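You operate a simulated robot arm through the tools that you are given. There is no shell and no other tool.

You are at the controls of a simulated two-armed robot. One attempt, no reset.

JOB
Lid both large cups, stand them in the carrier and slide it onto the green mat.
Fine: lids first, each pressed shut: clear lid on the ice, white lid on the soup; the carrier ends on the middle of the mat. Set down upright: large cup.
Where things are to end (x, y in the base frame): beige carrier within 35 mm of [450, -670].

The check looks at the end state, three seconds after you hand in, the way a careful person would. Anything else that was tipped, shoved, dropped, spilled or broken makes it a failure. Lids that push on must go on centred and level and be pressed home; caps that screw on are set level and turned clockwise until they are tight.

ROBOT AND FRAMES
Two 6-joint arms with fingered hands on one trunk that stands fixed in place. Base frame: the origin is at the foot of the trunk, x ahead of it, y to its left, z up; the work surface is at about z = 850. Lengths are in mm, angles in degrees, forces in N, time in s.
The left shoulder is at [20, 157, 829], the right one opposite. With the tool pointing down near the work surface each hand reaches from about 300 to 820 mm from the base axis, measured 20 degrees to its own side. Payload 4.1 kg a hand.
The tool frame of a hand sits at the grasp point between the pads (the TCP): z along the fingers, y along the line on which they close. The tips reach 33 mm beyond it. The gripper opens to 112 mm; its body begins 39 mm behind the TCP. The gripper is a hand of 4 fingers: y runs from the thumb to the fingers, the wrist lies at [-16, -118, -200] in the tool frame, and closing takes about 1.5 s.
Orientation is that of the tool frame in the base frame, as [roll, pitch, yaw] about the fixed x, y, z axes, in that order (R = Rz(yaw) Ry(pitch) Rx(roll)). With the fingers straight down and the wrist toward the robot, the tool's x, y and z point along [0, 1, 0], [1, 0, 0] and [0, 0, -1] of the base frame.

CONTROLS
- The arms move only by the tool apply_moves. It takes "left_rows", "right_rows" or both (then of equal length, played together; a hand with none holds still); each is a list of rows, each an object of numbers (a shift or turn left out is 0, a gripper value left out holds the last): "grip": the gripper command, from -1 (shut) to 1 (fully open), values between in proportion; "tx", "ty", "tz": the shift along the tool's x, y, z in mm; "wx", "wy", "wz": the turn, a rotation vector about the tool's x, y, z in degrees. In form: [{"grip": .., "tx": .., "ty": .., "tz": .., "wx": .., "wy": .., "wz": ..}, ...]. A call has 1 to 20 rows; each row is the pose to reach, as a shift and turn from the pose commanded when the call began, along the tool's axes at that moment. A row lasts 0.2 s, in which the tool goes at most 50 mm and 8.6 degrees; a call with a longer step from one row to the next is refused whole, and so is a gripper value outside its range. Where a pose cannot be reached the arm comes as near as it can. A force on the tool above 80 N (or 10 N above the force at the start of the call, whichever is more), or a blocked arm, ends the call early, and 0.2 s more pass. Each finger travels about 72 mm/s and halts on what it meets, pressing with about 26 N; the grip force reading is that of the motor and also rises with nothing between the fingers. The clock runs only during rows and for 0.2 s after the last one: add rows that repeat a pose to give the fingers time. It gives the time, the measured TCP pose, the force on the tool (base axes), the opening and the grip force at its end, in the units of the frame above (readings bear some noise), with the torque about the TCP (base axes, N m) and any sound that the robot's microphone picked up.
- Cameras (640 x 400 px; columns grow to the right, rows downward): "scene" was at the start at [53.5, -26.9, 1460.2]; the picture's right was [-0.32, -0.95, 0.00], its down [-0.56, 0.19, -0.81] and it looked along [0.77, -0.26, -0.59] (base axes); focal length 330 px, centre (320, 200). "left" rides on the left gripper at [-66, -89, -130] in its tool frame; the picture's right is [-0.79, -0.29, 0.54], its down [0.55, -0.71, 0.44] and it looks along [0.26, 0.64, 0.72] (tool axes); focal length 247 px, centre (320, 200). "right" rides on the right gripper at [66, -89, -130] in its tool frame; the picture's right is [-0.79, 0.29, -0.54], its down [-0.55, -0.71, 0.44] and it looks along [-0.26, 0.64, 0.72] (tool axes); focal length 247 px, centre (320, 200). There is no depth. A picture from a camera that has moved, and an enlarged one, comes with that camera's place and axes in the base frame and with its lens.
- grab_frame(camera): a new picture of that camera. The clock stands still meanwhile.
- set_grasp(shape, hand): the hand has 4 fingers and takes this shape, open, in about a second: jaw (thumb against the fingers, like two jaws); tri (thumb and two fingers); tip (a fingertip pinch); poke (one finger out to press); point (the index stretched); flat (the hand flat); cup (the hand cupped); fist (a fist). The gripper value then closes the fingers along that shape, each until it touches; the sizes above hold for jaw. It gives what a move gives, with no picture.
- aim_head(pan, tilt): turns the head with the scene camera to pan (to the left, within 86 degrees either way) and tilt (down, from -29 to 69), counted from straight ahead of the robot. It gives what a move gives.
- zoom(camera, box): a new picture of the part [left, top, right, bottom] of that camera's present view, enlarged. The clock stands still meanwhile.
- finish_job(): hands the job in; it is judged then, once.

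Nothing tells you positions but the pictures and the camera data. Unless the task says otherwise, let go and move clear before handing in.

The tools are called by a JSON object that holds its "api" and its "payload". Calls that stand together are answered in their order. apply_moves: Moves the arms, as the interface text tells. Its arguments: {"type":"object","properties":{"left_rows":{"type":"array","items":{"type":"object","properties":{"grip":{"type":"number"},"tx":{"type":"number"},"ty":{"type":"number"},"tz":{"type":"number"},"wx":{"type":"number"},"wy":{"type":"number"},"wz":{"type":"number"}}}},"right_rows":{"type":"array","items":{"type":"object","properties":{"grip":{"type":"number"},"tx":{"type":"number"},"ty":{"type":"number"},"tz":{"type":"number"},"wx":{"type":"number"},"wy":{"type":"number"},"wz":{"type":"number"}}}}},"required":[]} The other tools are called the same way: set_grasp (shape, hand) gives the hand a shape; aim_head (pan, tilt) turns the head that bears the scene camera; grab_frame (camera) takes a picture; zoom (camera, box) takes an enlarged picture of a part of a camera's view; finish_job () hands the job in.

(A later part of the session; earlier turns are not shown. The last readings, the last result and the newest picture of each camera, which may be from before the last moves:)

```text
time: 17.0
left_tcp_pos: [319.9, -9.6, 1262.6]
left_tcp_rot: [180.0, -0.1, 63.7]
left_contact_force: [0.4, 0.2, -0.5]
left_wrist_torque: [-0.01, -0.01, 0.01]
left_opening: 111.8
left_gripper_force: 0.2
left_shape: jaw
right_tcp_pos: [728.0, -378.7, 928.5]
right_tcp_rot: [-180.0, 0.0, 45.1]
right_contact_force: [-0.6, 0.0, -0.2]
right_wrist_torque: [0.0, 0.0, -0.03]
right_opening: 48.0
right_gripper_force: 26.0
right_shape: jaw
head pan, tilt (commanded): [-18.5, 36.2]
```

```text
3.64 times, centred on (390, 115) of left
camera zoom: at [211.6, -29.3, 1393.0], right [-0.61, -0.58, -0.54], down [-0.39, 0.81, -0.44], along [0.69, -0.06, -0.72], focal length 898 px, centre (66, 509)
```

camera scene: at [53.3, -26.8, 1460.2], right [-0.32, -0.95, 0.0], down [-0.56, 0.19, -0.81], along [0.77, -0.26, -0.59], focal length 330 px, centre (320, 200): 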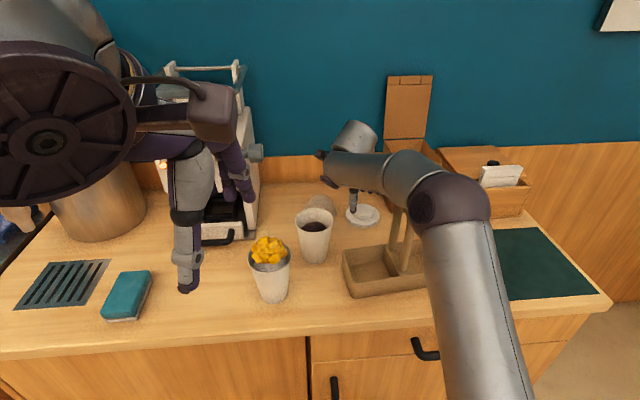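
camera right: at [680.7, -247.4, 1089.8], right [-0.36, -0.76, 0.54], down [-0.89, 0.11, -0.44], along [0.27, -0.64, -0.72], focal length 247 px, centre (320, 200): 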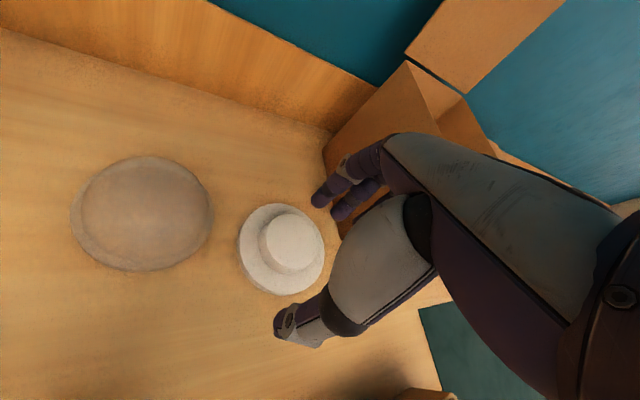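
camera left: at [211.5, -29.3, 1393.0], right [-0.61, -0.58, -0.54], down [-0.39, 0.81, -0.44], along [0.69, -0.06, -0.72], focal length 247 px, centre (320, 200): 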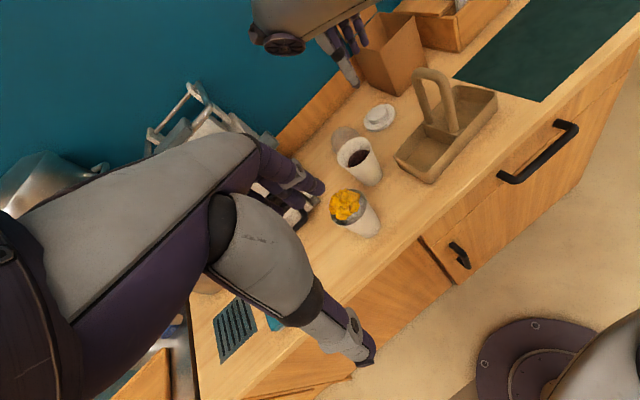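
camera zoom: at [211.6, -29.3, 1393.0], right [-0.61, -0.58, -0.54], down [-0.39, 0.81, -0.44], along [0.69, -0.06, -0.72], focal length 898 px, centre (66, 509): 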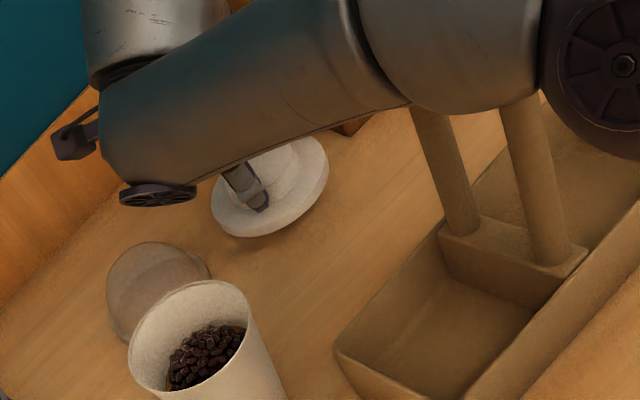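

The lid is held level and did not slip. I carry it inward and up, then over to hover above the bean cup.

{"api": "apply_moves", "payload": {"right_rows": [{"tx": 2.1, "ty": -21.9, "tz": -20}, {"tx": 6.4, "ty": -46, "tz": -43}, {"tx": 13.4, "ty": -74.2, "tz": -71}, {"tx": 21.2, "ty": -104.7, "tz": -99}, {"tx": 29, "ty": -136.5, "tz": -121}, {"tx": 36.1, "ty": -167.6, "tz": -134}, {"tx": 43.1, "ty": -195.9, "tz": -139}, {"tx": 43.1, "ty": -195.9, "tz": -139}]}}

{"api": "grab_frame", "payload": {"camera": "scene"}}

{"api": "zoom", "payload": {"camera": "left", "box": [300, 80, 420, 200]}}

{"api": "zoom", "payload": {"camera": "scene", "box": [260, 170, 370, 270]}}

{"api": "grab_frame", "payload": {"camera": "right"}}

```text
time: 18.8
left_tcp_pos: [321.0, -10.0, 1263.2]
left_tcp_rot: [-180.0, 0.0, 63.6]
left_contact_force: [0.9, -0.1, 0.5]
left_wrist_torque: [0.01, -0.03, 0.0]
left_opening: 111.7
left_gripper_force: 0.0
left_shape: jaw
right_tcp_pos: [619.8, -210.5, 1065.6]
right_tcp_rot: [-179.9, 0.0, 45.1]
right_contact_force: [-0.7, 0.0, -0.6]
right_wrist_torque: [0.01, 0.02, 0.0]
right_opening: 48.3
right_gripper_force: 26.7
right_shape: jaw
head pan, tilt (commanded): [-18.5, 36.2]
```

```text
taken
camera scene: at [53.5, -26.9, 1460.2], right [-0.32, -0.95, 0.0], down [-0.56, 0.19, -0.81], along [0.77, -0.26, -0.59], focal length 330 px, centre (320, 200)
```

scene: 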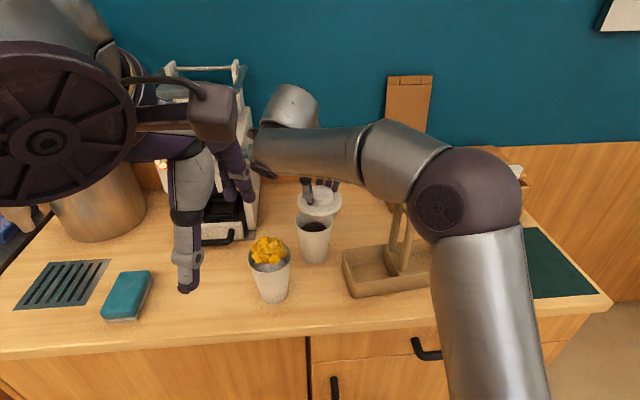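

```text
3.33 times, centred on (360, 140) of left
camera zoom: at [211.7, -29.4, 1393.0], right [-0.61, -0.58, -0.54], down [-0.39, 0.81, -0.44], along [0.69, -0.06, -0.72], focal length 823 px, centre (187, 400)
```

zoom: 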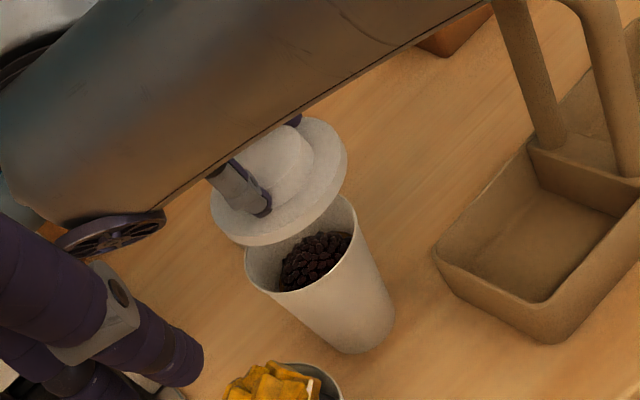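

```text
4.00 times, centred on (315, 220) of scene
camera zoom: at [53.5, -26.9, 1460.2], right [-0.32, -0.95, 0.0], down [-0.56, 0.19, -0.81], along [0.77, -0.26, -0.59], focal length 1321 px, centre (340, 120)
```

zoom: 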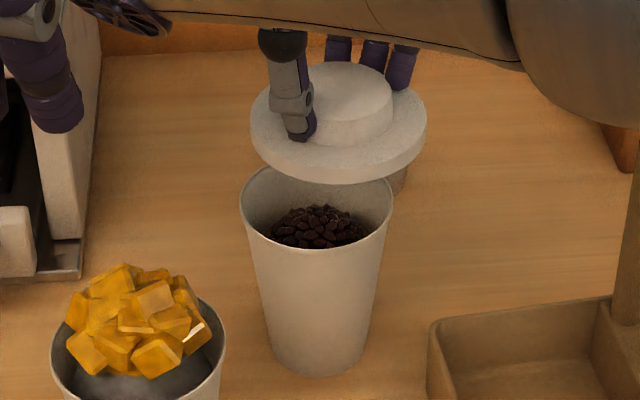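

```text
taken
camera right: at [601.4, -99.2, 1196.4], right [-0.36, -0.76, 0.54], down [-0.89, 0.11, -0.44], along [0.27, -0.64, -0.72], focal length 247 px, centre (320, 200)
```

right: 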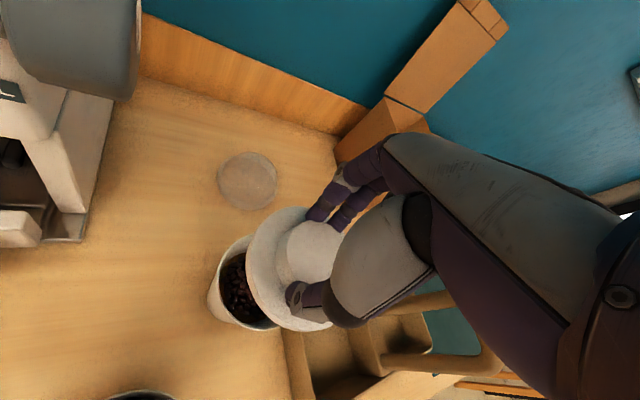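

The lid hovers above and behind the cup. I zoom in from both the scene and left cameras to triangulate rim and lid.

{"api": "zoom", "payload": {"camera": "left", "box": [330, 95, 400, 155]}}

{"api": "zoom", "payload": {"camera": "left", "box": [335, 130, 415, 190]}}

{"api": "zoom", "payload": {"camera": "scene", "box": [285, 180, 345, 220]}}

{"api": "zoom", "payload": {"camera": "scene", "box": [285, 205, 365, 270]}}

```text
6.67 times, centred on (365, 125) of left
camera zoom: at [211.7, -29.4, 1393.0], right [-0.61, -0.58, -0.54], down [-0.39, 0.81, -0.44], along [0.69, -0.06, -0.72], focal length 1646 px, centre (20, 700)
```

zoom: 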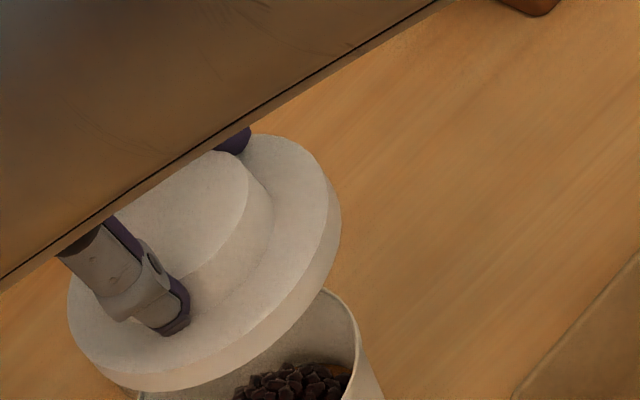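

```text
6.67 times, centred on (375, 160) of left
camera zoom: at [211.7, -29.4, 1393.0], right [-0.61, -0.58, -0.54], down [-0.39, 0.81, -0.44], along [0.69, -0.06, -0.72], focal length 1646 px, centre (-47, 467)
```

zoom: 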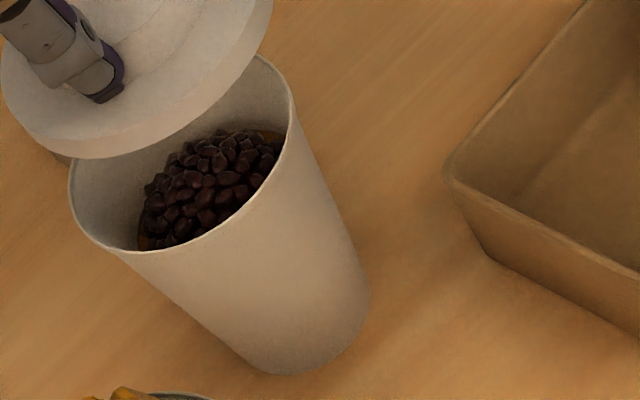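

```text
10.00 times, centred on (315, 200) of scene
camera zoom: at [53.5, -26.9, 1460.2], right [-0.32, -0.95, 0.0], down [-0.56, 0.19, -0.81], along [0.77, -0.26, -0.59], focal length 3302 px, centre (370, 200)
```

zoom: 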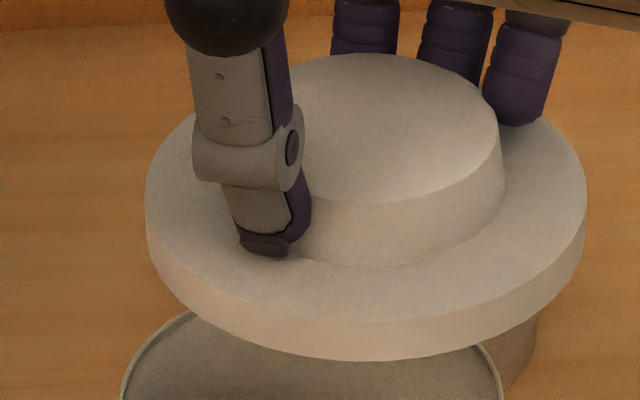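

```text
6.15 times, centred on (325, 238) of scene
camera zoom: at [53.5, -26.9, 1460.2], right [-0.32, -0.95, 0.0], down [-0.56, 0.19, -0.81], along [0.77, -0.26, -0.59], focal length 2032 px, centre (289, -31)
```

zoom: 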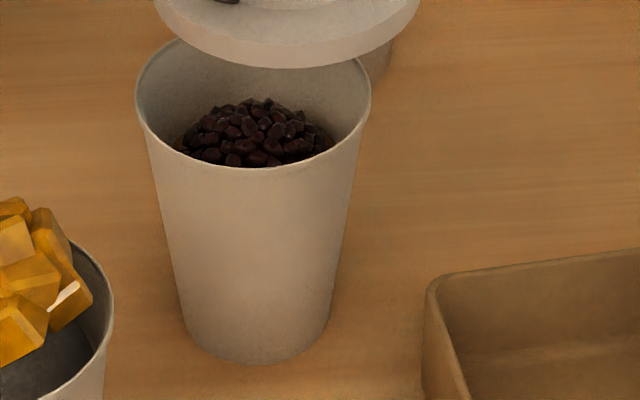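

I take the cup axis to be at about [620, -204] with its rim at z≈968, and the held lid about 10 mm to the right of that. I shift over and lower to hover roughly 8 mm above the rim.

{"api": "apply_moves", "payload": {"right_rows": [{"tx": 5, "ty": -2, "tz": 10}, {"tx": 9.4, "ty": -4.5, "tz": 25}, {"tx": 9.4, "ty": -4.5, "tz": 40}, {"tx": 9.4, "ty": -4.5, "tz": 40}, {"tx": 9.4, "ty": -4.5, "tz": 40}]}}

{"api": "zoom", "payload": {"camera": "scene", "box": [285, 190, 345, 230]}}

{"api": "zoom", "payload": {"camera": "left", "box": [330, 110, 400, 170]}}

{"api": "zoom", "payload": {"camera": "right", "box": [190, 150, 390, 340]}}

```text
time: 20.0
left_tcp_pos: [320.9, -9.5, 1262.8]
left_tcp_rot: [179.9, 0.0, 63.6]
left_contact_force: [0.8, 0.2, -1.5]
left_wrist_torque: [0.01, 0.03, 0.05]
left_opening: 111.9
left_gripper_force: 0.0
left_shape: jaw
right_tcp_pos: [624.2, -200.2, 1027.9]
right_tcp_rot: [180.0, 0.0, 45.1]
right_contact_force: [-0.2, 0.8, 0.4]
right_wrist_torque: [-0.03, 0.0, 0.01]
right_opening: 48.2
right_gripper_force: 25.7
right_shape: jaw
head pan, tilt (commanded): [-18.5, 36.2]
```

```text
10.00 times, centred on (315, 210) of scene
camera zoom: at [53.5, -26.9, 1460.2], right [-0.32, -0.95, 0.0], down [-0.56, 0.19, -0.81], along [0.77, -0.26, -0.59], focal length 3302 px, centre (370, 100)
```

zoom: 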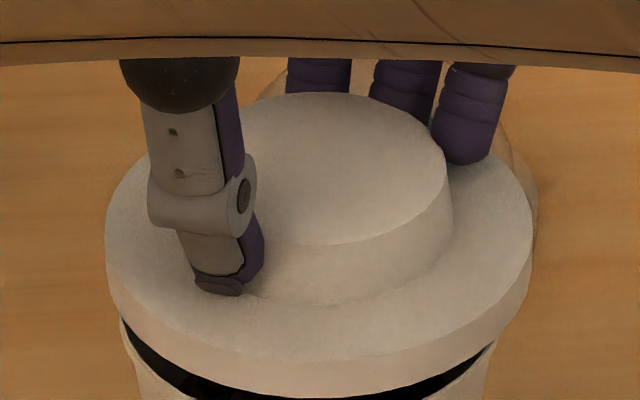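

```text
6.67 times, centred on (365, 140) of left
camera zoom: at [211.6, -29.3, 1393.0], right [-0.61, -0.58, -0.54], down [-0.39, 0.81, -0.44], along [0.69, -0.06, -0.72], focal length 1646 px, centre (20, 600)
```

zoom: 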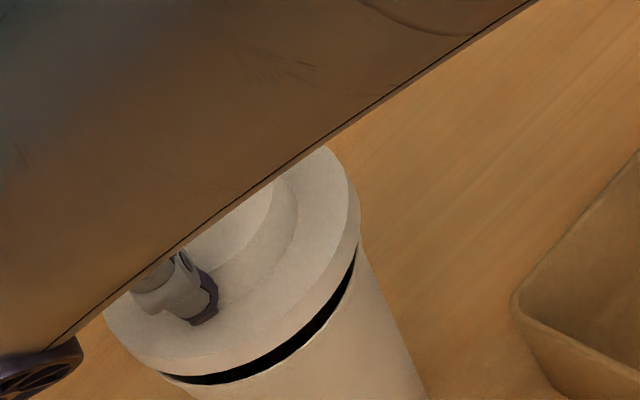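

```text
2.11 times, centred on (290, 245) of right
camera zoom: at [605.8, -89.2, 1156.9], right [-0.36, -0.76, 0.54], down [-0.89, 0.11, -0.44], along [0.27, -0.64, -0.72], focal length 520 px, centre (383, 105)
```

zoom: 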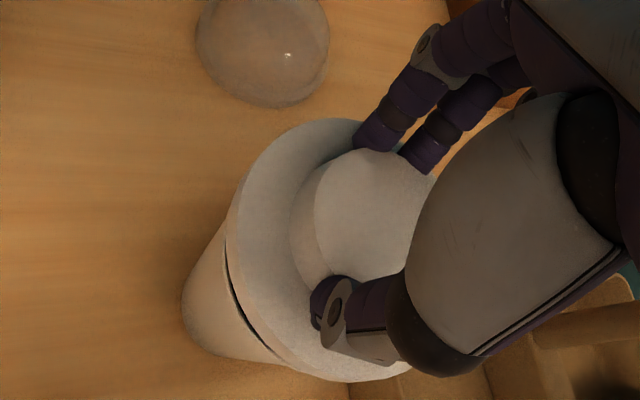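

{"api": "zoom", "payload": {"camera": "scene", "box": [290, 210, 340, 245]}}

{"api": "zoom", "payload": {"camera": "left", "box": [335, 130, 385, 170]}}

```text
11.43 times, centred on (315, 228) of scene
camera zoom: at [53.5, -26.9, 1460.2], right [-0.32, -0.95, 0.0], down [-0.56, 0.19, -0.81], along [0.77, -0.26, -0.59], focal length 3774 px, centre (377, -114)
```

zoom: 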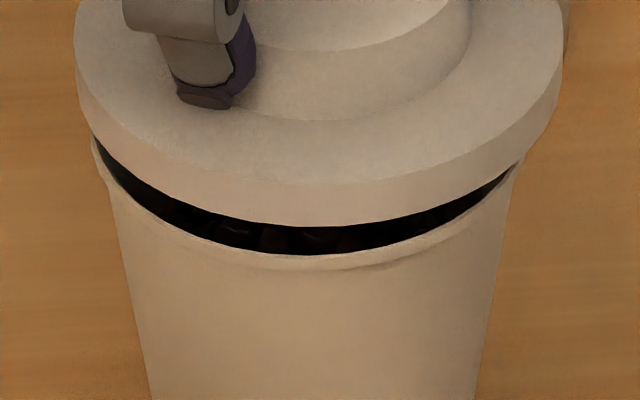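

```text
10.00 times, centred on (360, 150) of left
camera zoom: at [211.6, -29.3, 1393.0], right [-0.61, -0.58, -0.54], down [-0.39, 0.81, -0.44], along [0.69, -0.06, -0.72], focal length 2470 px, centre (-80, 700)
```

zoom: 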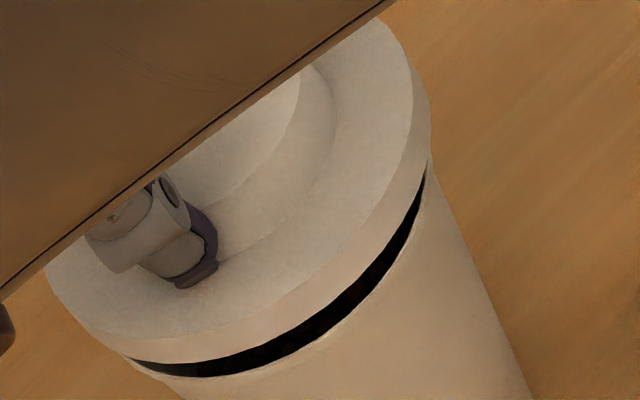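

{"api": "zoom", "payload": {"camera": "right", "box": [200, 200, 300, 340]}}

```text
2.86 times, centred on (250, 270) of right
camera zoom: at [605.8, -89.2, 1156.9], right [-0.36, -0.76, 0.54], down [-0.89, 0.11, -0.44], along [0.27, -0.64, -0.72], focal length 706 px, centre (520, 0)
```

zoom: 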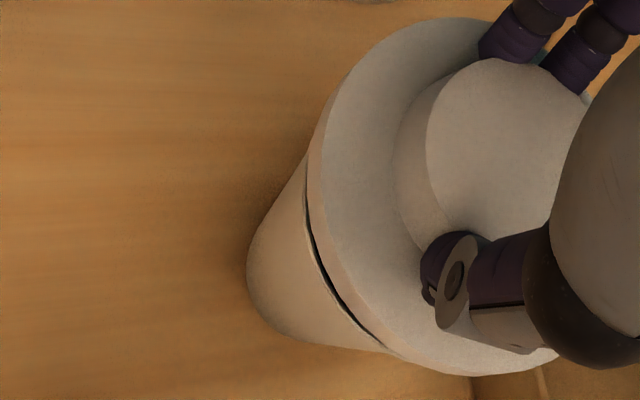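

The lid looks about 2–3 mm off-centre toward +x/-y. I nudge it and re-check the gap from each camera.

{"api": "apply_moves", "payload": {"right_rows": [{"tx": 0.4, "ty": -3.3}, {"tx": 0.4, "ty": -3.3}, {"tx": 0.4, "ty": -3.3}]}}

{"api": "zoom", "payload": {"camera": "scene", "box": [290, 210, 340, 245]}}

{"api": "zoom", "payload": {"camera": "right", "box": [200, 200, 300, 340]}}

{"api": "zoom", "payload": {"camera": "left", "box": [335, 130, 385, 170]}}

```text
time: 20.8
left_tcp_pos: [320.7, -9.2, 1263.3]
left_tcp_rot: [-179.9, 0.0, 63.6]
left_contact_force: [0.4, 0.4, -0.2]
left_wrist_torque: [-0.03, -0.01, -0.02]
left_opening: 111.9
left_gripper_force: 0.0
left_shape: jaw
right_tcp_pos: [621.6, -198.2, 1027.9]
right_tcp_rot: [180.0, 0.0, 45.1]
right_contact_force: [0.2, -1.1, -0.2]
right_wrist_torque: [0.02, -0.01, 0.01]
right_opening: 48.4
right_gripper_force: 25.5
right_shape: jaw
head pan, tilt (commanded): [-18.5, 36.2]
```

```text
11.43 times, centred on (315, 228) of scene
camera zoom: at [53.5, -26.9, 1460.2], right [-0.32, -0.95, 0.0], down [-0.56, 0.19, -0.81], along [0.77, -0.26, -0.59], focal length 3774 px, centre (377, -114)
```

zoom: 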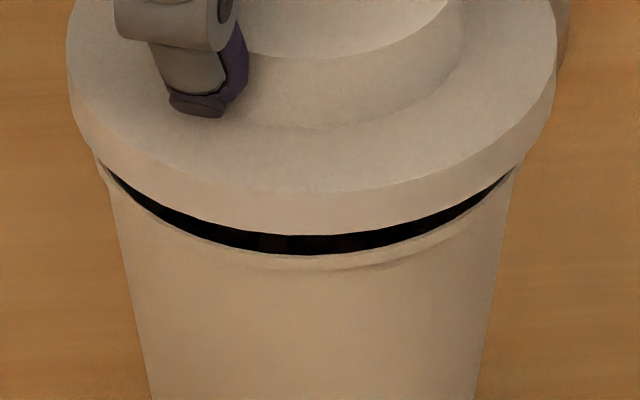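

```text
2.86 times, centred on (250, 270) of right
camera zoom: at [603.7, -87.0, 1157.1], right [-0.36, -0.76, 0.54], down [-0.89, 0.11, -0.44], along [0.27, -0.64, -0.72], focal length 706 px, centre (520, 0)
```

zoom: 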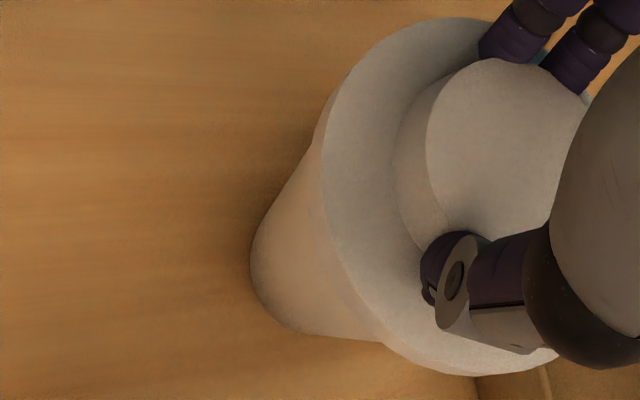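

```text
10.00 times, centred on (360, 150) of left
camera zoom: at [211.6, -29.3, 1393.0], right [-0.61, -0.58, -0.54], down [-0.39, 0.81, -0.44], along [0.69, -0.06, -0.72], focal length 2470 px, centre (-80, 700)
```

zoom: 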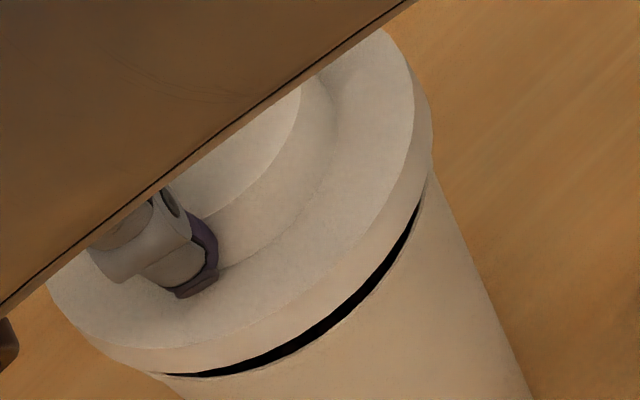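

The gap is now symmetric in the scene view and matches a concentric lid in the hand view. I lower in small steps onto the rim and watch the force.

{"api": "apply_moves", "payload": {"right_rows": [{"tz": 3}, {"tz": 6}, {"tz": 8}, {"tz": 8}]}}

{"api": "apply_moves", "payload": {"right_rows": [{"tz": 1}, {"tz": 2}, {"tz": 3}]}}

{"api": "zoom", "payload": {"camera": "scene", "box": [285, 195, 345, 245]}}

{"api": "zoom", "payload": {"camera": "left", "box": [335, 130, 385, 170]}}

```text
time: 21.8
left_tcp_pos: [320.5, -10.2, 1261.8]
left_tcp_rot: [179.9, 0.1, 63.7]
left_contact_force: [-1.1, 0.0, -0.8]
left_wrist_torque: [0.02, 0.01, -0.03]
left_opening: 111.8
left_gripper_force: 0.0
left_shape: jaw
right_tcp_pos: [621.3, -197.1, 1020.1]
right_tcp_rot: [180.0, 0.0, 45.0]
right_contact_force: [0.3, -0.3, 0.4]
right_wrist_torque: [0.0, 0.0, 0.01]
right_opening: 48.4
right_gripper_force: 25.8
right_shape: jaw
head pan, tilt (commanded): [-18.5, 36.2]
```

```text
time: 22.6
left_tcp_pos: [320.4, -9.2, 1263.4]
left_tcp_rot: [-180.0, 0.1, 63.6]
left_contact_force: [-0.4, -0.3, 0.2]
left_wrist_torque: [0.01, -0.03, -0.03]
left_opening: 111.4
left_gripper_force: 0.0
left_shape: jaw
right_tcp_pos: [622.7, -197.4, 1016.4]
right_tcp_rot: [180.0, 0.0, 45.1]
right_contact_force: [0.1, -0.3, 0.1]
right_wrist_torque: [-0.02, 0.02, 0.01]
right_opening: 48.2
right_gripper_force: 26.2
right_shape: jaw
head pan, tilt (commanded): [-18.5, 36.2]
```

```text
8.00 times, centred on (315, 220) of scene
camera zoom: at [53.5, -26.9, 1460.2], right [-0.32, -0.95, 0.0], down [-0.56, 0.19, -0.81], along [0.77, -0.26, -0.59], focal length 2641 px, centre (360, 40)
```

zoom: 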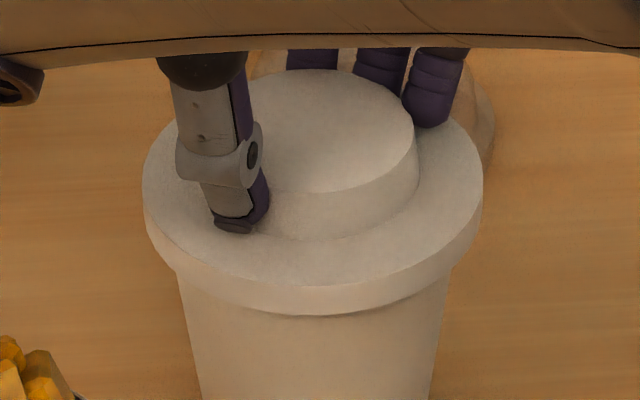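

```text
10.00 times, centred on (360, 150) of left
camera zoom: at [211.6, -29.3, 1393.0], right [-0.61, -0.58, -0.54], down [-0.39, 0.81, -0.44], along [0.69, -0.06, -0.72], focal length 2470 px, centre (-80, 700)
```

zoom: 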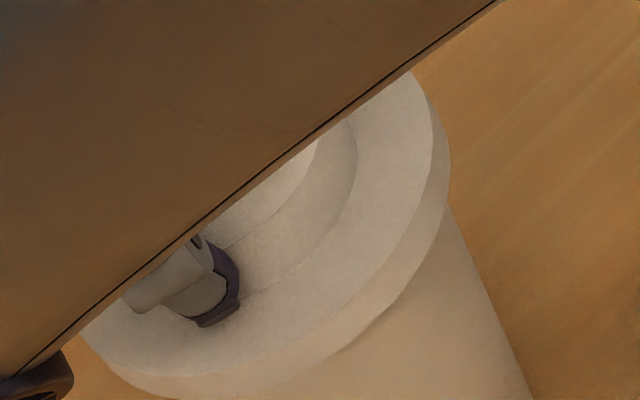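

The gap has closed visually with no force yet. I keep lowering 1 mm at a time until contact builds.

{"api": "apply_moves", "payload": {"right_rows": [{"tz": 1}, {"tz": 2}, {"tz": 3}, {"tz": 3}]}}

{"api": "apply_moves", "payload": {"right_rows": [{"tz": 1}, {"tz": 2}, {"tz": 3}, {"tz": 3}]}}

```text
time: 23.6
left_tcp_pos: [321.1, -8.9, 1263.3]
left_tcp_rot: [-180.0, 0.0, 63.5]
left_contact_force: [-0.4, 0.0, 0.5]
left_wrist_torque: [-0.02, -0.01, 0.04]
left_opening: 111.6
left_gripper_force: 0.0
left_shape: jaw
right_tcp_pos: [622.1, -196.5, 1013.3]
right_tcp_rot: [-180.0, 0.0, 45.1]
right_contact_force: [0.6, 0.3, 0.3]
right_wrist_torque: [-0.01, -0.04, 0.02]
right_opening: 48.3
right_gripper_force: 26.0
right_shape: jaw
head pan, tilt (commanded): [-18.5, 36.2]
```

```text
time: 24.6
left_tcp_pos: [320.8, -8.1, 1261.5]
left_tcp_rot: [180.0, 0.0, 63.6]
left_contact_force: [0.7, -0.1, 0.3]
left_wrist_torque: [-0.03, -0.04, 0.02]
left_opening: 111.7
left_gripper_force: 0.0
left_shape: jaw
right_tcp_pos: [621.6, -196.6, 1009.8]
right_tcp_rot: [179.9, -0.1, 45.1]
right_contact_force: [0.2, 0.0, -0.5]
right_wrist_torque: [-0.04, -0.01, -0.01]
right_opening: 48.3
right_gripper_force: 25.7
right_shape: jaw
head pan, tilt (commanded): [-18.5, 36.2]
```

{"api": "zoom", "payload": {"camera": "scene", "box": [285, 195, 345, 245]}}

{"api": "zoom", "payload": {"camera": "right", "box": [190, 180, 330, 340]}}

{"api": "apply_moves", "payload": {"right_rows": [{"tz": 1}, {"tz": 2}, {"tz": 2}]}}

```text
8.00 times, centred on (315, 220) of scene
camera zoom: at [53.5, -26.9, 1460.2], right [-0.32, -0.95, 0.0], down [-0.56, 0.19, -0.81], along [0.77, -0.26, -0.59], focal length 2641 px, centre (360, 40)
```

zoom: 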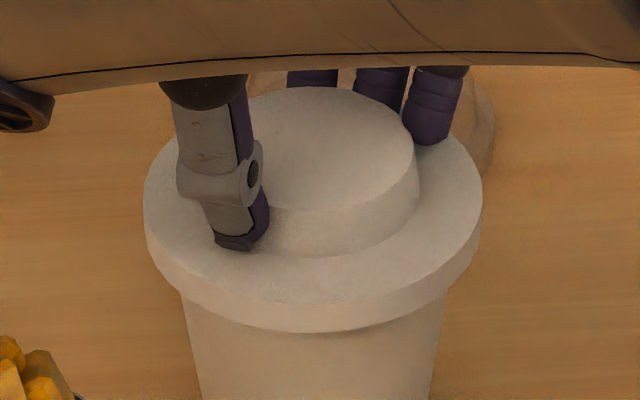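

```text
2.50 times, centred on (260, 260) of right
camera zoom: at [602.9, -86.2, 1140.3], right [-0.36, -0.76, 0.54], down [-0.89, 0.11, -0.44], along [0.27, -0.64, -0.72], focal length 617 px, centre (470, 50)
```

zoom: 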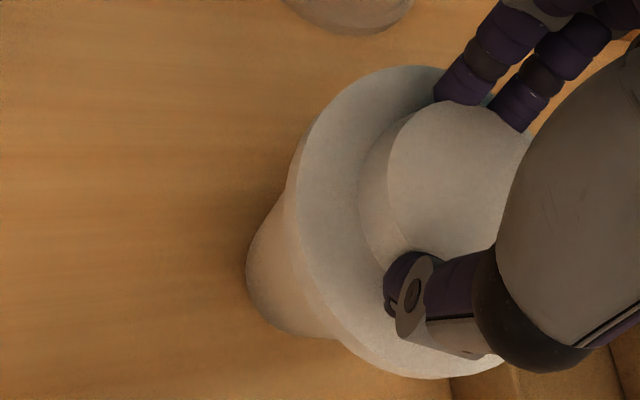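

```text
time: 25.4
left_tcp_pos: [320.6, -10.0, 1262.1]
left_tcp_rot: [180.0, 0.0, 63.6]
left_contact_force: [-0.1, 0.4, -0.1]
left_wrist_torque: [0.02, -0.01, 0.02]
left_opening: 111.7
left_gripper_force: 0.1
left_shape: jaw
right_tcp_pos: [621.4, -197.7, 1009.8]
right_tcp_rot: [179.9, -0.1, 45.1]
right_contact_force: [3.3, -2.2, 9.7]
right_wrist_torque: [-0.2, -0.25, 0.01]
right_opening: 48.4
right_gripper_force: 26.1
right_shape: jaw
head pan, tilt (commanded): [-18.5, 36.2]
heard: snap
```

A snap was heard on contact, so the white lid has engaged. I press slightly further to confirm it is fully home.

{"api": "apply_moves", "payload": {"right_rows": [{"tz": 1}, {"tz": 2}, {"tz": 2}]}}

{"api": "zoom", "payload": {"camera": "scene", "box": [285, 195, 345, 245]}}

```text
time: 26.2
left_tcp_pos: [319.2, -9.5, 1262.5]
left_tcp_rot: [179.9, -0.1, 63.6]
left_contact_force: [-0.2, 0.2, 0.0]
left_wrist_torque: [0.04, -0.03, 0.0]
left_opening: 111.6
left_gripper_force: 0.1
left_shape: jaw
right_tcp_pos: [622.6, -198.0, 1008.6]
right_tcp_rot: [179.9, -0.2, 45.1]
right_contact_force: [3.4, -2.0, 25.0]
right_wrist_torque: [-0.23, -0.25, 0.04]
right_opening: 48.7
right_gripper_force: 25.2
right_shape: jaw
head pan, tilt (commanded): [-18.5, 36.2]
```

```text
8.00 times, centred on (315, 220) of scene
camera zoom: at [52.9, -26.7, 1460.2], right [-0.32, -0.95, 0.0], down [-0.56, 0.19, -0.81], along [0.77, -0.26, -0.59], focal length 2641 px, centre (360, 40)
```

zoom: 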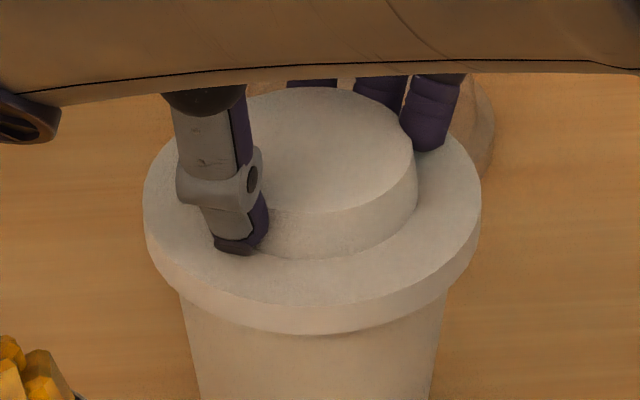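

The lid is seated with 25 N applied and no further movement. I relax, open the fingers and rise clear.

{"api": "apply_moves", "payload": {"right_rows": [{"tz": -1.5}, {"tz": -3, "grip": -0.3}, {"tz": -3, "grip": 0.2}, {"tz": -3, "grip": 0.5}, {"tz": -3, "grip": 0.5}, {"tz": -3, "grip": 0.5}]}}

{"api": "apply_moves", "payload": {"right_rows": [{"tz": -15}, {"tz": -40}, {"tz": -75}, {"tz": -100}]}}

{"api": "grab_frame", "payload": {"camera": "scene"}}

{"api": "zoom", "payload": {"camera": "scene", "box": [260, 180, 370, 270]}}

{"api": "grab_frame", "payload": {"camera": "right"}}

```text
time: 27.6
left_tcp_pos: [320.6, -9.0, 1262.5]
left_tcp_rot: [-180.0, 0.0, 63.6]
left_contact_force: [0.3, -0.2, -1.1]
left_wrist_torque: [0.01, 0.01, -0.01]
left_opening: 111.7
left_gripper_force: 0.1
left_shape: jaw
right_tcp_pos: [621.8, -195.8, 1008.2]
right_tcp_rot: [-179.9, 0.0, 45.1]
right_contact_force: [0.7, -0.6, -0.7]
right_wrist_torque: [0.04, 0.01, -0.01]
right_opening: 83.6
right_gripper_force: 0.0
right_shape: jaw
head pan, tilt (commanded): [-18.5, 36.2]
```

```text
time: 28.6
left_tcp_pos: [320.7, -9.6, 1263.0]
left_tcp_rot: [180.0, 0.0, 63.6]
left_contact_force: [1.6, -0.1, 0.6]
left_wrist_torque: [0.0, 0.03, -0.01]
left_opening: 111.8
left_gripper_force: 0.1
left_shape: jaw
right_tcp_pos: [620.8, -197.2, 1109.4]
right_tcp_rot: [180.0, 0.0, 45.1]
right_contact_force: [-0.2, -0.2, 0.3]
right_wrist_torque: [-0.01, 0.01, 0.02]
right_opening: 83.7
right_gripper_force: 0.1
right_shape: jaw
head pan, tilt (commanded): [-18.5, 36.2]
```

```text
taken
camera scene: at [53.6, -26.9, 1460.2], right [-0.32, -0.95, 0.0], down [-0.56, 0.19, -0.81], along [0.77, -0.26, -0.59], focal length 330 px, centre (320, 200)
```

scene: 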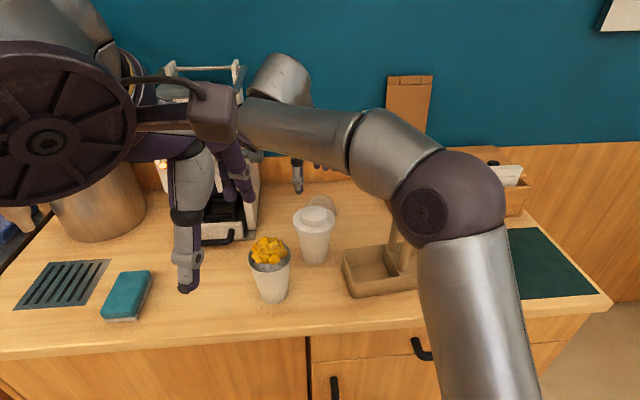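

```text
4.44 times, centred on (315, 225) of scene
camera zoom: at [53.6, -26.9, 1460.2], right [-0.32, -0.95, 0.0], down [-0.56, 0.19, -0.81], along [0.77, -0.26, -0.59], focal length 1468 px, centre (342, 89)
```

zoom: 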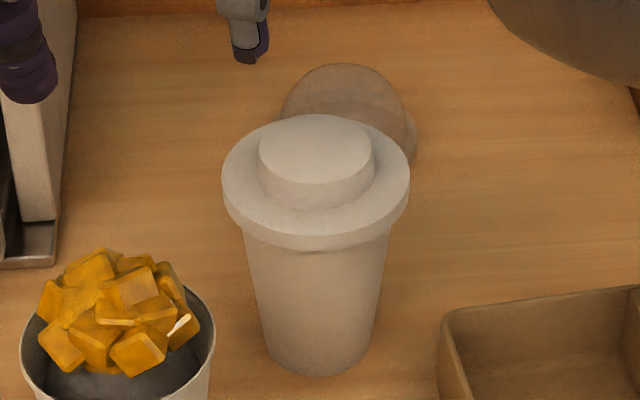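

```text
taken
camera right: at [602.5, -86.7, 1239.7], right [-0.36, -0.76, 0.54], down [-0.89, 0.11, -0.43], along [0.27, -0.64, -0.72], focal length 247 px, centre (320, 200)
```

right: 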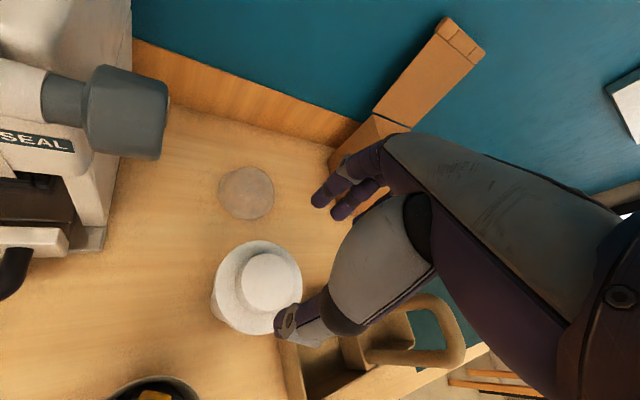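

The white lid is seated squarely on the bean cup. The clear lid at about [781, -269] is near the reach limit, so I will use a slight 6° forward tilt and yaw 85°, dropping before extending.

{"api": "apply_moves", "payload": {"right_rows": [{"tx": 1.9, "ty": 20.3, "tz": 6, "wx": -0.96, "wy": 0.35, "wz": -6.66, "grip": 1}, {"tx": 3.8, "ty": 40.5, "tz": 15, "wx": -1.92, "wy": 0.7, "wz": -13.32, "grip": 1}, {"tx": 5.7, "ty": 60.8, "tz": 27, "wx": -2.88, "wy": 1.05, "wz": -19.98, "grip": 1}, {"tx": 7.6, "ty": 81, "tz": 41, "wx": -3.84, "wy": 1.39, "wz": -26.63, "grip": 1}, {"tx": 9.5, "ty": 101.3, "tz": 55, "wx": -4.8, "wy": 1.74, "wz": -33.29, "grip": 1}, {"tx": 11.3, "ty": 121.6, "tz": 69, "wx": -5.76, "wy": 2.09, "wz": -39.95, "grip": 1}, {"tx": 11.3, "ty": 121.6, "tz": 69, "wx": -5.76, "wy": 2.09, "wz": -39.95, "grip": 1}]}}

{"api": "grab_frame", "payload": {"camera": "scene"}}

{"api": "grab_frame", "payload": {"camera": "right"}}

{"api": "grab_frame", "payload": {"camera": "left"}}

```text
time: 30.2
left_tcp_pos: [320.8, -9.1, 1262.6]
left_tcp_rot: [180.0, 0.0, 63.5]
left_contact_force: [-0.6, 0.6, -1.0]
left_wrist_torque: [-0.02, -0.02, 0.0]
left_opening: 111.6
left_gripper_force: 0.1
left_shape: jaw
right_tcp_pos: [716.1, -275.4, 1039.8]
right_tcp_rot: [174.0, 0.0, 85.2]
right_contact_force: [-0.3, 0.1, 0.5]
right_wrist_torque: [-0.01, 0.01, -0.01]
right_opening: 111.6
right_gripper_force: 0.1
right_shape: jaw
head pan, tilt (commanded): [-18.5, 36.2]
```

```text
taken
camera scene: at [53.4, -26.8, 1460.2], right [-0.32, -0.95, 0.0], down [-0.56, 0.19, -0.81], along [0.77, -0.26, -0.59], focal length 330 px, centre (320, 200)
```

scene: 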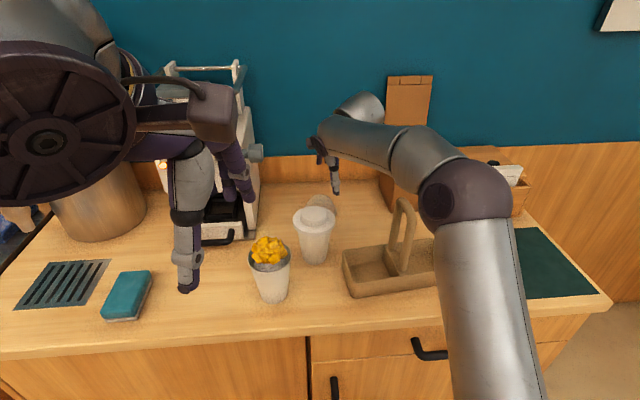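

```text
taken
camera right: at [617.8, -199.6, 1159.5], right [0.16, -0.81, 0.57], down [-0.71, -0.49, -0.51], along [0.69, -0.32, -0.65], focal length 247 px, centre (320, 200)
```

right: 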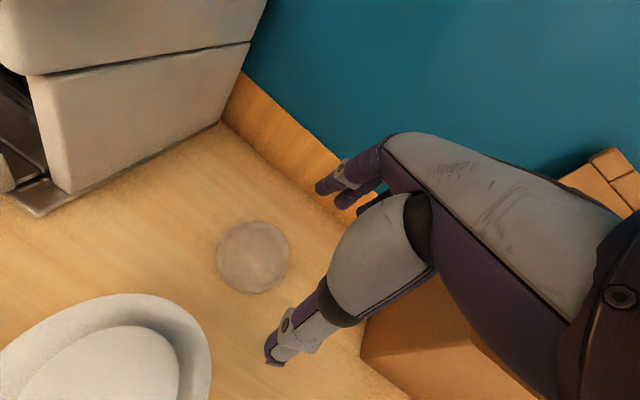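

```text
taken
camera left: at [211.6, -29.2, 1393.0], right [-0.61, -0.58, -0.54], down [-0.39, 0.81, -0.44], along [0.69, -0.06, -0.72], focal length 247 px, centre (320, 200)
```

left: 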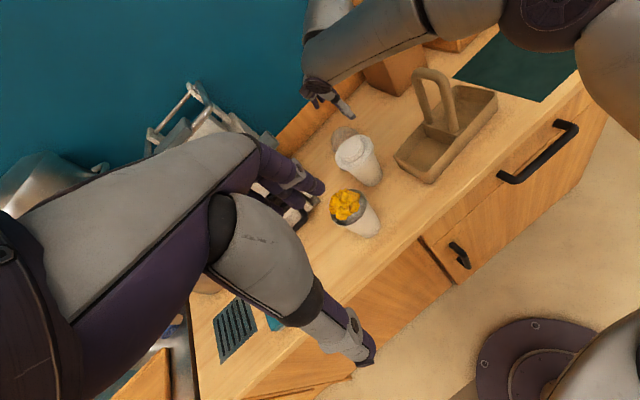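

{"api": "zoom", "payload": {"camera": "right", "box": [200, 205, 310, 305]}}

{"api": "zoom", "payload": {"camera": "scene", "box": [290, 150, 370, 230]}}

```text
4.00 times, centred on (255, 255) of right
camera zoom: at [617.8, -199.6, 1159.5], right [0.16, -0.81, 0.57], down [-0.71, -0.49, -0.51], along [0.69, -0.32, -0.65], focal length 988 px, centre (580, -20)
```

zoom: 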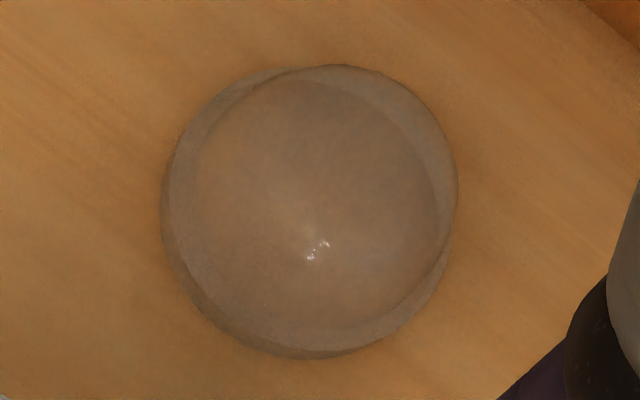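

```text
5.00 times, centred on (330, 190) of scene
camera zoom: at [53.4, -26.8, 1460.2], right [-0.32, -0.95, 0.0], down [-0.56, 0.19, -0.81], along [0.77, -0.26, -0.59], focal length 1651 px, centre (270, 250)
```

zoom: 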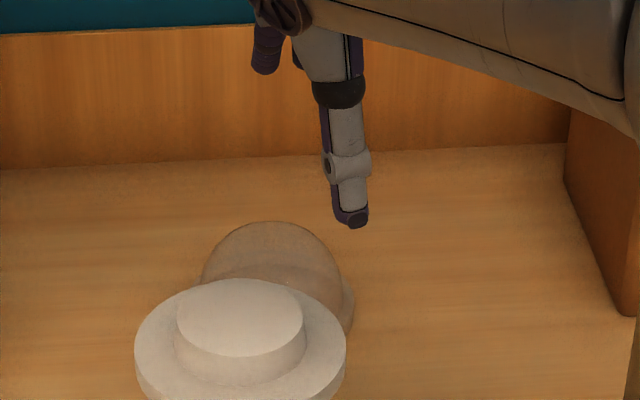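

The clear lid comes out at about [779, -269]. I move out and down to hover just short of it.

{"api": "apply_moves", "payload": {"right_rows": [{"tx": 3.7, "ty": 17, "tz": 27}, {"tx": 7.3, "ty": 33, "tz": 63.9}, {"tx": 9.7, "ty": 46.2, "tz": 90.3}, {"tx": 9.7, "ty": 46.2, "tz": 90.3}, {"tx": 9.7, "ty": 46.2, "tz": 90.3}]}}

{"api": "grab_frame", "payload": {"camera": "right"}}

{"api": "zoom", "payload": {"camera": "scene", "box": [280, 150, 380, 230]}}

{"api": "zoom", "payload": {"camera": "left", "box": [290, 70, 410, 170]}}

```text
time: 31.4
left_tcp_pos: [320.1, -10.3, 1261.5]
left_tcp_rot: [-180.0, 0.0, 63.6]
left_contact_force: [-0.1, 0.1, -0.1]
left_wrist_torque: [0.02, 0.02, 0.02]
left_opening: 111.4
left_gripper_force: 0.0
left_shape: jaw
right_tcp_pos: [772.2, -270.9, 955.0]
right_tcp_rot: [174.1, 0.0, 85.1]
right_contact_force: [0.3, 0.1, 0.1]
right_wrist_torque: [-0.03, 0.03, 0.01]
right_opening: 111.8
right_gripper_force: 0.1
right_shape: jaw
head pan, tilt (commanded): [-18.5, 36.2]
```

```text
taken
camera right: at [673.8, -195.3, 1075.2], right [0.16, -0.81, 0.57], down [-0.71, -0.49, -0.51], along [0.69, -0.32, -0.65], focal length 247 px, centre (320, 200)
```

right: 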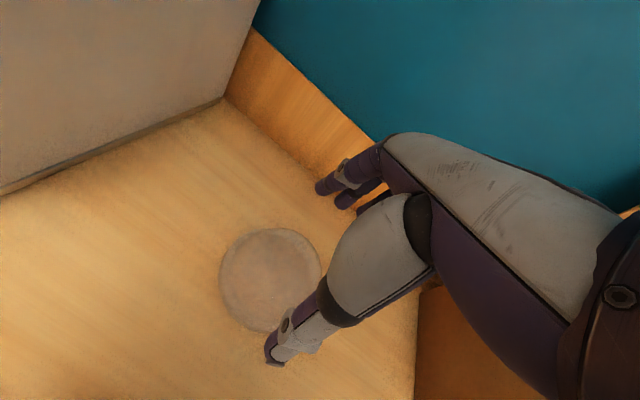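

```text
5.00 times, centred on (330, 190) of scene
camera zoom: at [53.4, -26.9, 1460.2], right [-0.32, -0.95, 0.0], down [-0.56, 0.19, -0.81], along [0.77, -0.26, -0.59], focal length 1651 px, centre (270, 250)
```

zoom: 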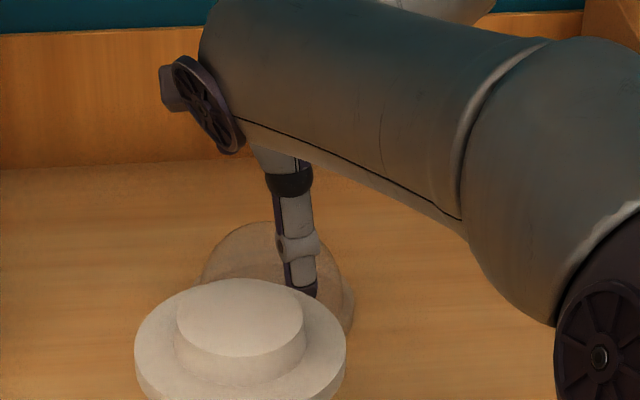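

```text
4.00 times, centred on (350, 120) of left
camera zoom: at [211.6, -29.3, 1393.0], right [-0.61, -0.58, -0.54], down [-0.39, 0.81, -0.44], along [0.69, -0.06, -0.72], focal length 988 px, centre (200, 520)
```

zoom: 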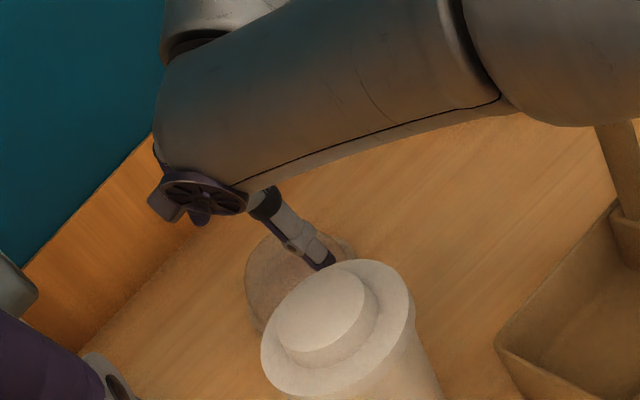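

{"api": "zoom", "payload": {"camera": "right", "box": [200, 165, 380, 375]}}

```text
1.90 times, centred on (290, 270) of right
camera zoom: at [673.8, -195.3, 1075.2], right [0.16, -0.81, 0.57], down [-0.71, -0.49, -0.51], along [0.69, -0.32, -0.65], focal length 470 px, centre (377, 67)
```

zoom: 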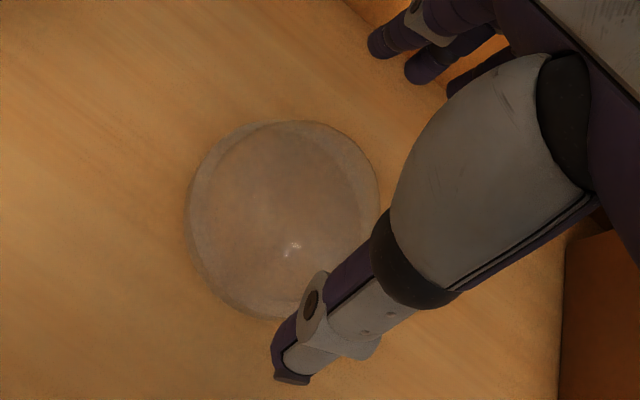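

I shift to centre over the dome and lower partway, then check before closing.

{"api": "apply_moves", "payload": {"right_rows": [{"tx": 2.4, "ty": 3, "tz": 12}, {"tx": 4.8, "ty": 5.8, "tz": 25.8}, {"tx": 4.8, "ty": 4.2, "tz": 40.7}, {"tx": 4.8, "ty": 4.2, "tz": 40.7}, {"tx": 4.8, "ty": 4.2, "tz": 40.7}]}}

{"api": "zoom", "payload": {"camera": "right", "box": [200, 165, 380, 375]}}

{"api": "zoom", "payload": {"camera": "scene", "box": [290, 160, 370, 220]}}

{"api": "zoom", "payload": {"camera": "left", "box": [290, 70, 410, 170]}}

```text
time: 32.6
left_tcp_pos: [320.5, -10.3, 1263.4]
left_tcp_rot: [-180.0, 0.1, 63.7]
left_contact_force: [-0.8, 0.2, 0.2]
left_wrist_torque: [0.0, 0.0, -0.01]
left_opening: 111.8
left_gripper_force: 0.1
left_shape: jaw
right_tcp_pos: [781.0, -266.3, 914.8]
right_tcp_rot: [173.9, 0.0, 85.1]
right_contact_force: [0.9, -0.3, -0.1]
right_wrist_torque: [0.02, -0.01, 0.0]
right_opening: 111.5
right_gripper_force: 0.0
right_shape: jaw
head pan, tilt (commanded): [-18.5, 36.2]
```

```text
1.90 times, centred on (290, 270) of right
camera zoom: at [682.5, -190.5, 1034.9], right [0.16, -0.81, 0.57], down [-0.71, -0.49, -0.51], along [0.69, -0.32, -0.65], focal length 470 px, centre (377, 67)
```

zoom: 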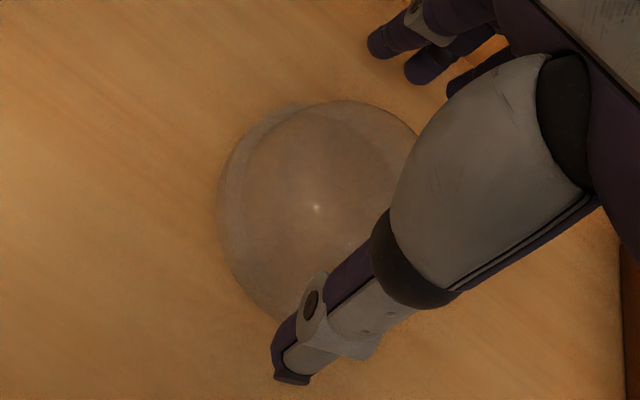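

```text
6.67 times, centred on (330, 190) of scene
camera zoom: at [53.5, -26.9, 1460.2], right [-0.32, -0.95, 0.0], down [-0.56, 0.19, -0.81], along [0.77, -0.26, -0.59], focal length 2201 px, centre (253, 267)
```

zoom: 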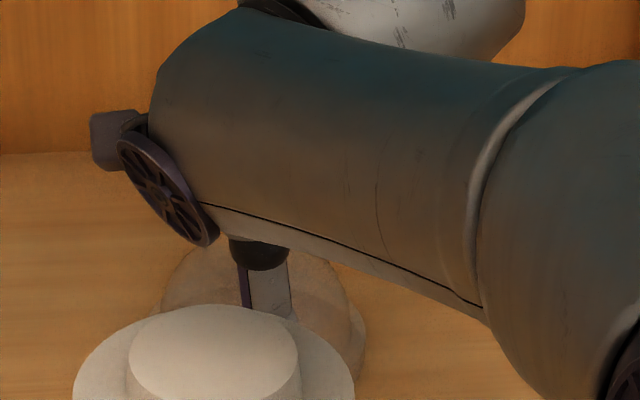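

```text
4.00 times, centred on (350, 120) of left
camera zoom: at [211.6, -29.3, 1393.0], right [-0.61, -0.58, -0.54], down [-0.39, 0.81, -0.44], along [0.69, -0.06, -0.72], focal length 988 px, centre (200, 520)
```

zoom: 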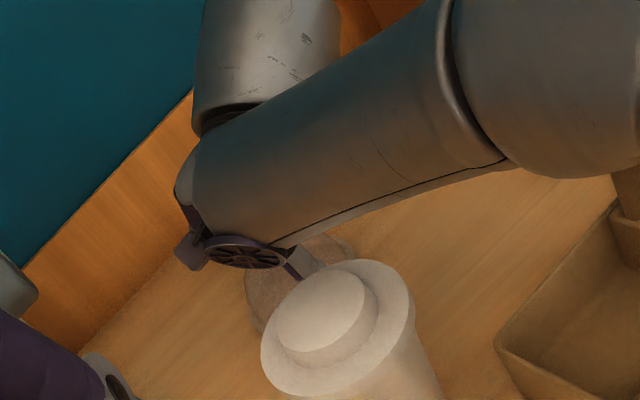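

Everything lines up. I lower the last 13 mm and close on the dome.

{"api": "apply_moves", "payload": {"right_rows": [{"ty": -0.7, "tz": 6.5}, {"ty": -1.4, "tz": 12.9}, {"ty": -1.4, "tz": 12.9, "grip": 0.6}, {"ty": -1.4, "tz": 12.9, "grip": 0.3}, {"ty": -1.4, "tz": 12.9, "grip": 0.2}, {"ty": -1.4, "tz": 12.9, "grip": 0.2}, {"ty": -1.4, "tz": 12.9, "grip": 0.2}]}}

{"api": "zoom", "payload": {"camera": "right", "box": [200, 165, 380, 375]}}

{"api": "zoom", "payload": {"camera": "scene", "box": [290, 160, 370, 220]}}

```text
time: 34.2
left_tcp_pos: [321.3, -8.7, 1262.3]
left_tcp_rot: [180.0, 0.0, 63.7]
left_contact_force: [0.6, 0.4, 0.1]
left_wrist_torque: [-0.02, 0.01, 0.06]
left_opening: 111.5
left_gripper_force: 0.1
left_shape: jaw
right_tcp_pos: [781.9, -266.1, 902.4]
right_tcp_rot: [174.0, 0.0, 85.2]
right_contact_force: [0.7, 0.0, 0.5]
right_wrist_torque: [-0.01, -0.05, 0.0]
right_opening: 71.2
right_gripper_force: 26.7
right_shape: jaw
head pan, tilt (commanded): [-18.5, 36.2]
```

```text
1.90 times, centred on (290, 270) of right
camera zoom: at [682.6, -190.1, 1022.4], right [0.16, -0.81, 0.57], down [-0.71, -0.49, -0.51], along [0.69, -0.32, -0.65], focal length 470 px, centre (377, 67)
```

zoom: 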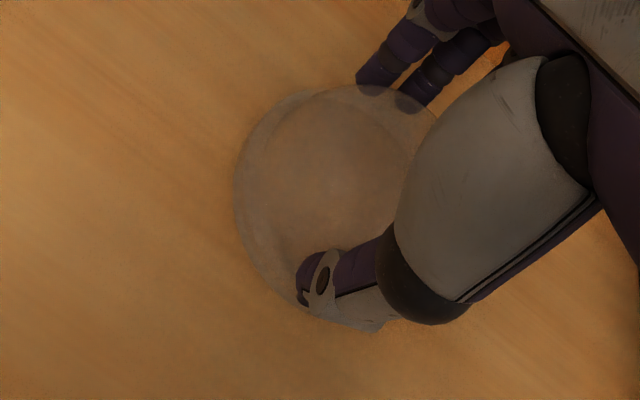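

```text
6.67 times, centred on (330, 190) of scene
camera zoom: at [53.5, -26.9, 1460.2], right [-0.32, -0.95, 0.0], down [-0.56, 0.19, -0.81], along [0.77, -0.26, -0.59], focal length 2201 px, centre (253, 267)
```

zoom: 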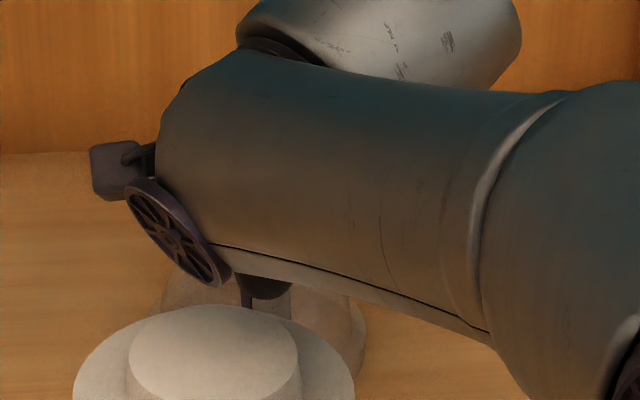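

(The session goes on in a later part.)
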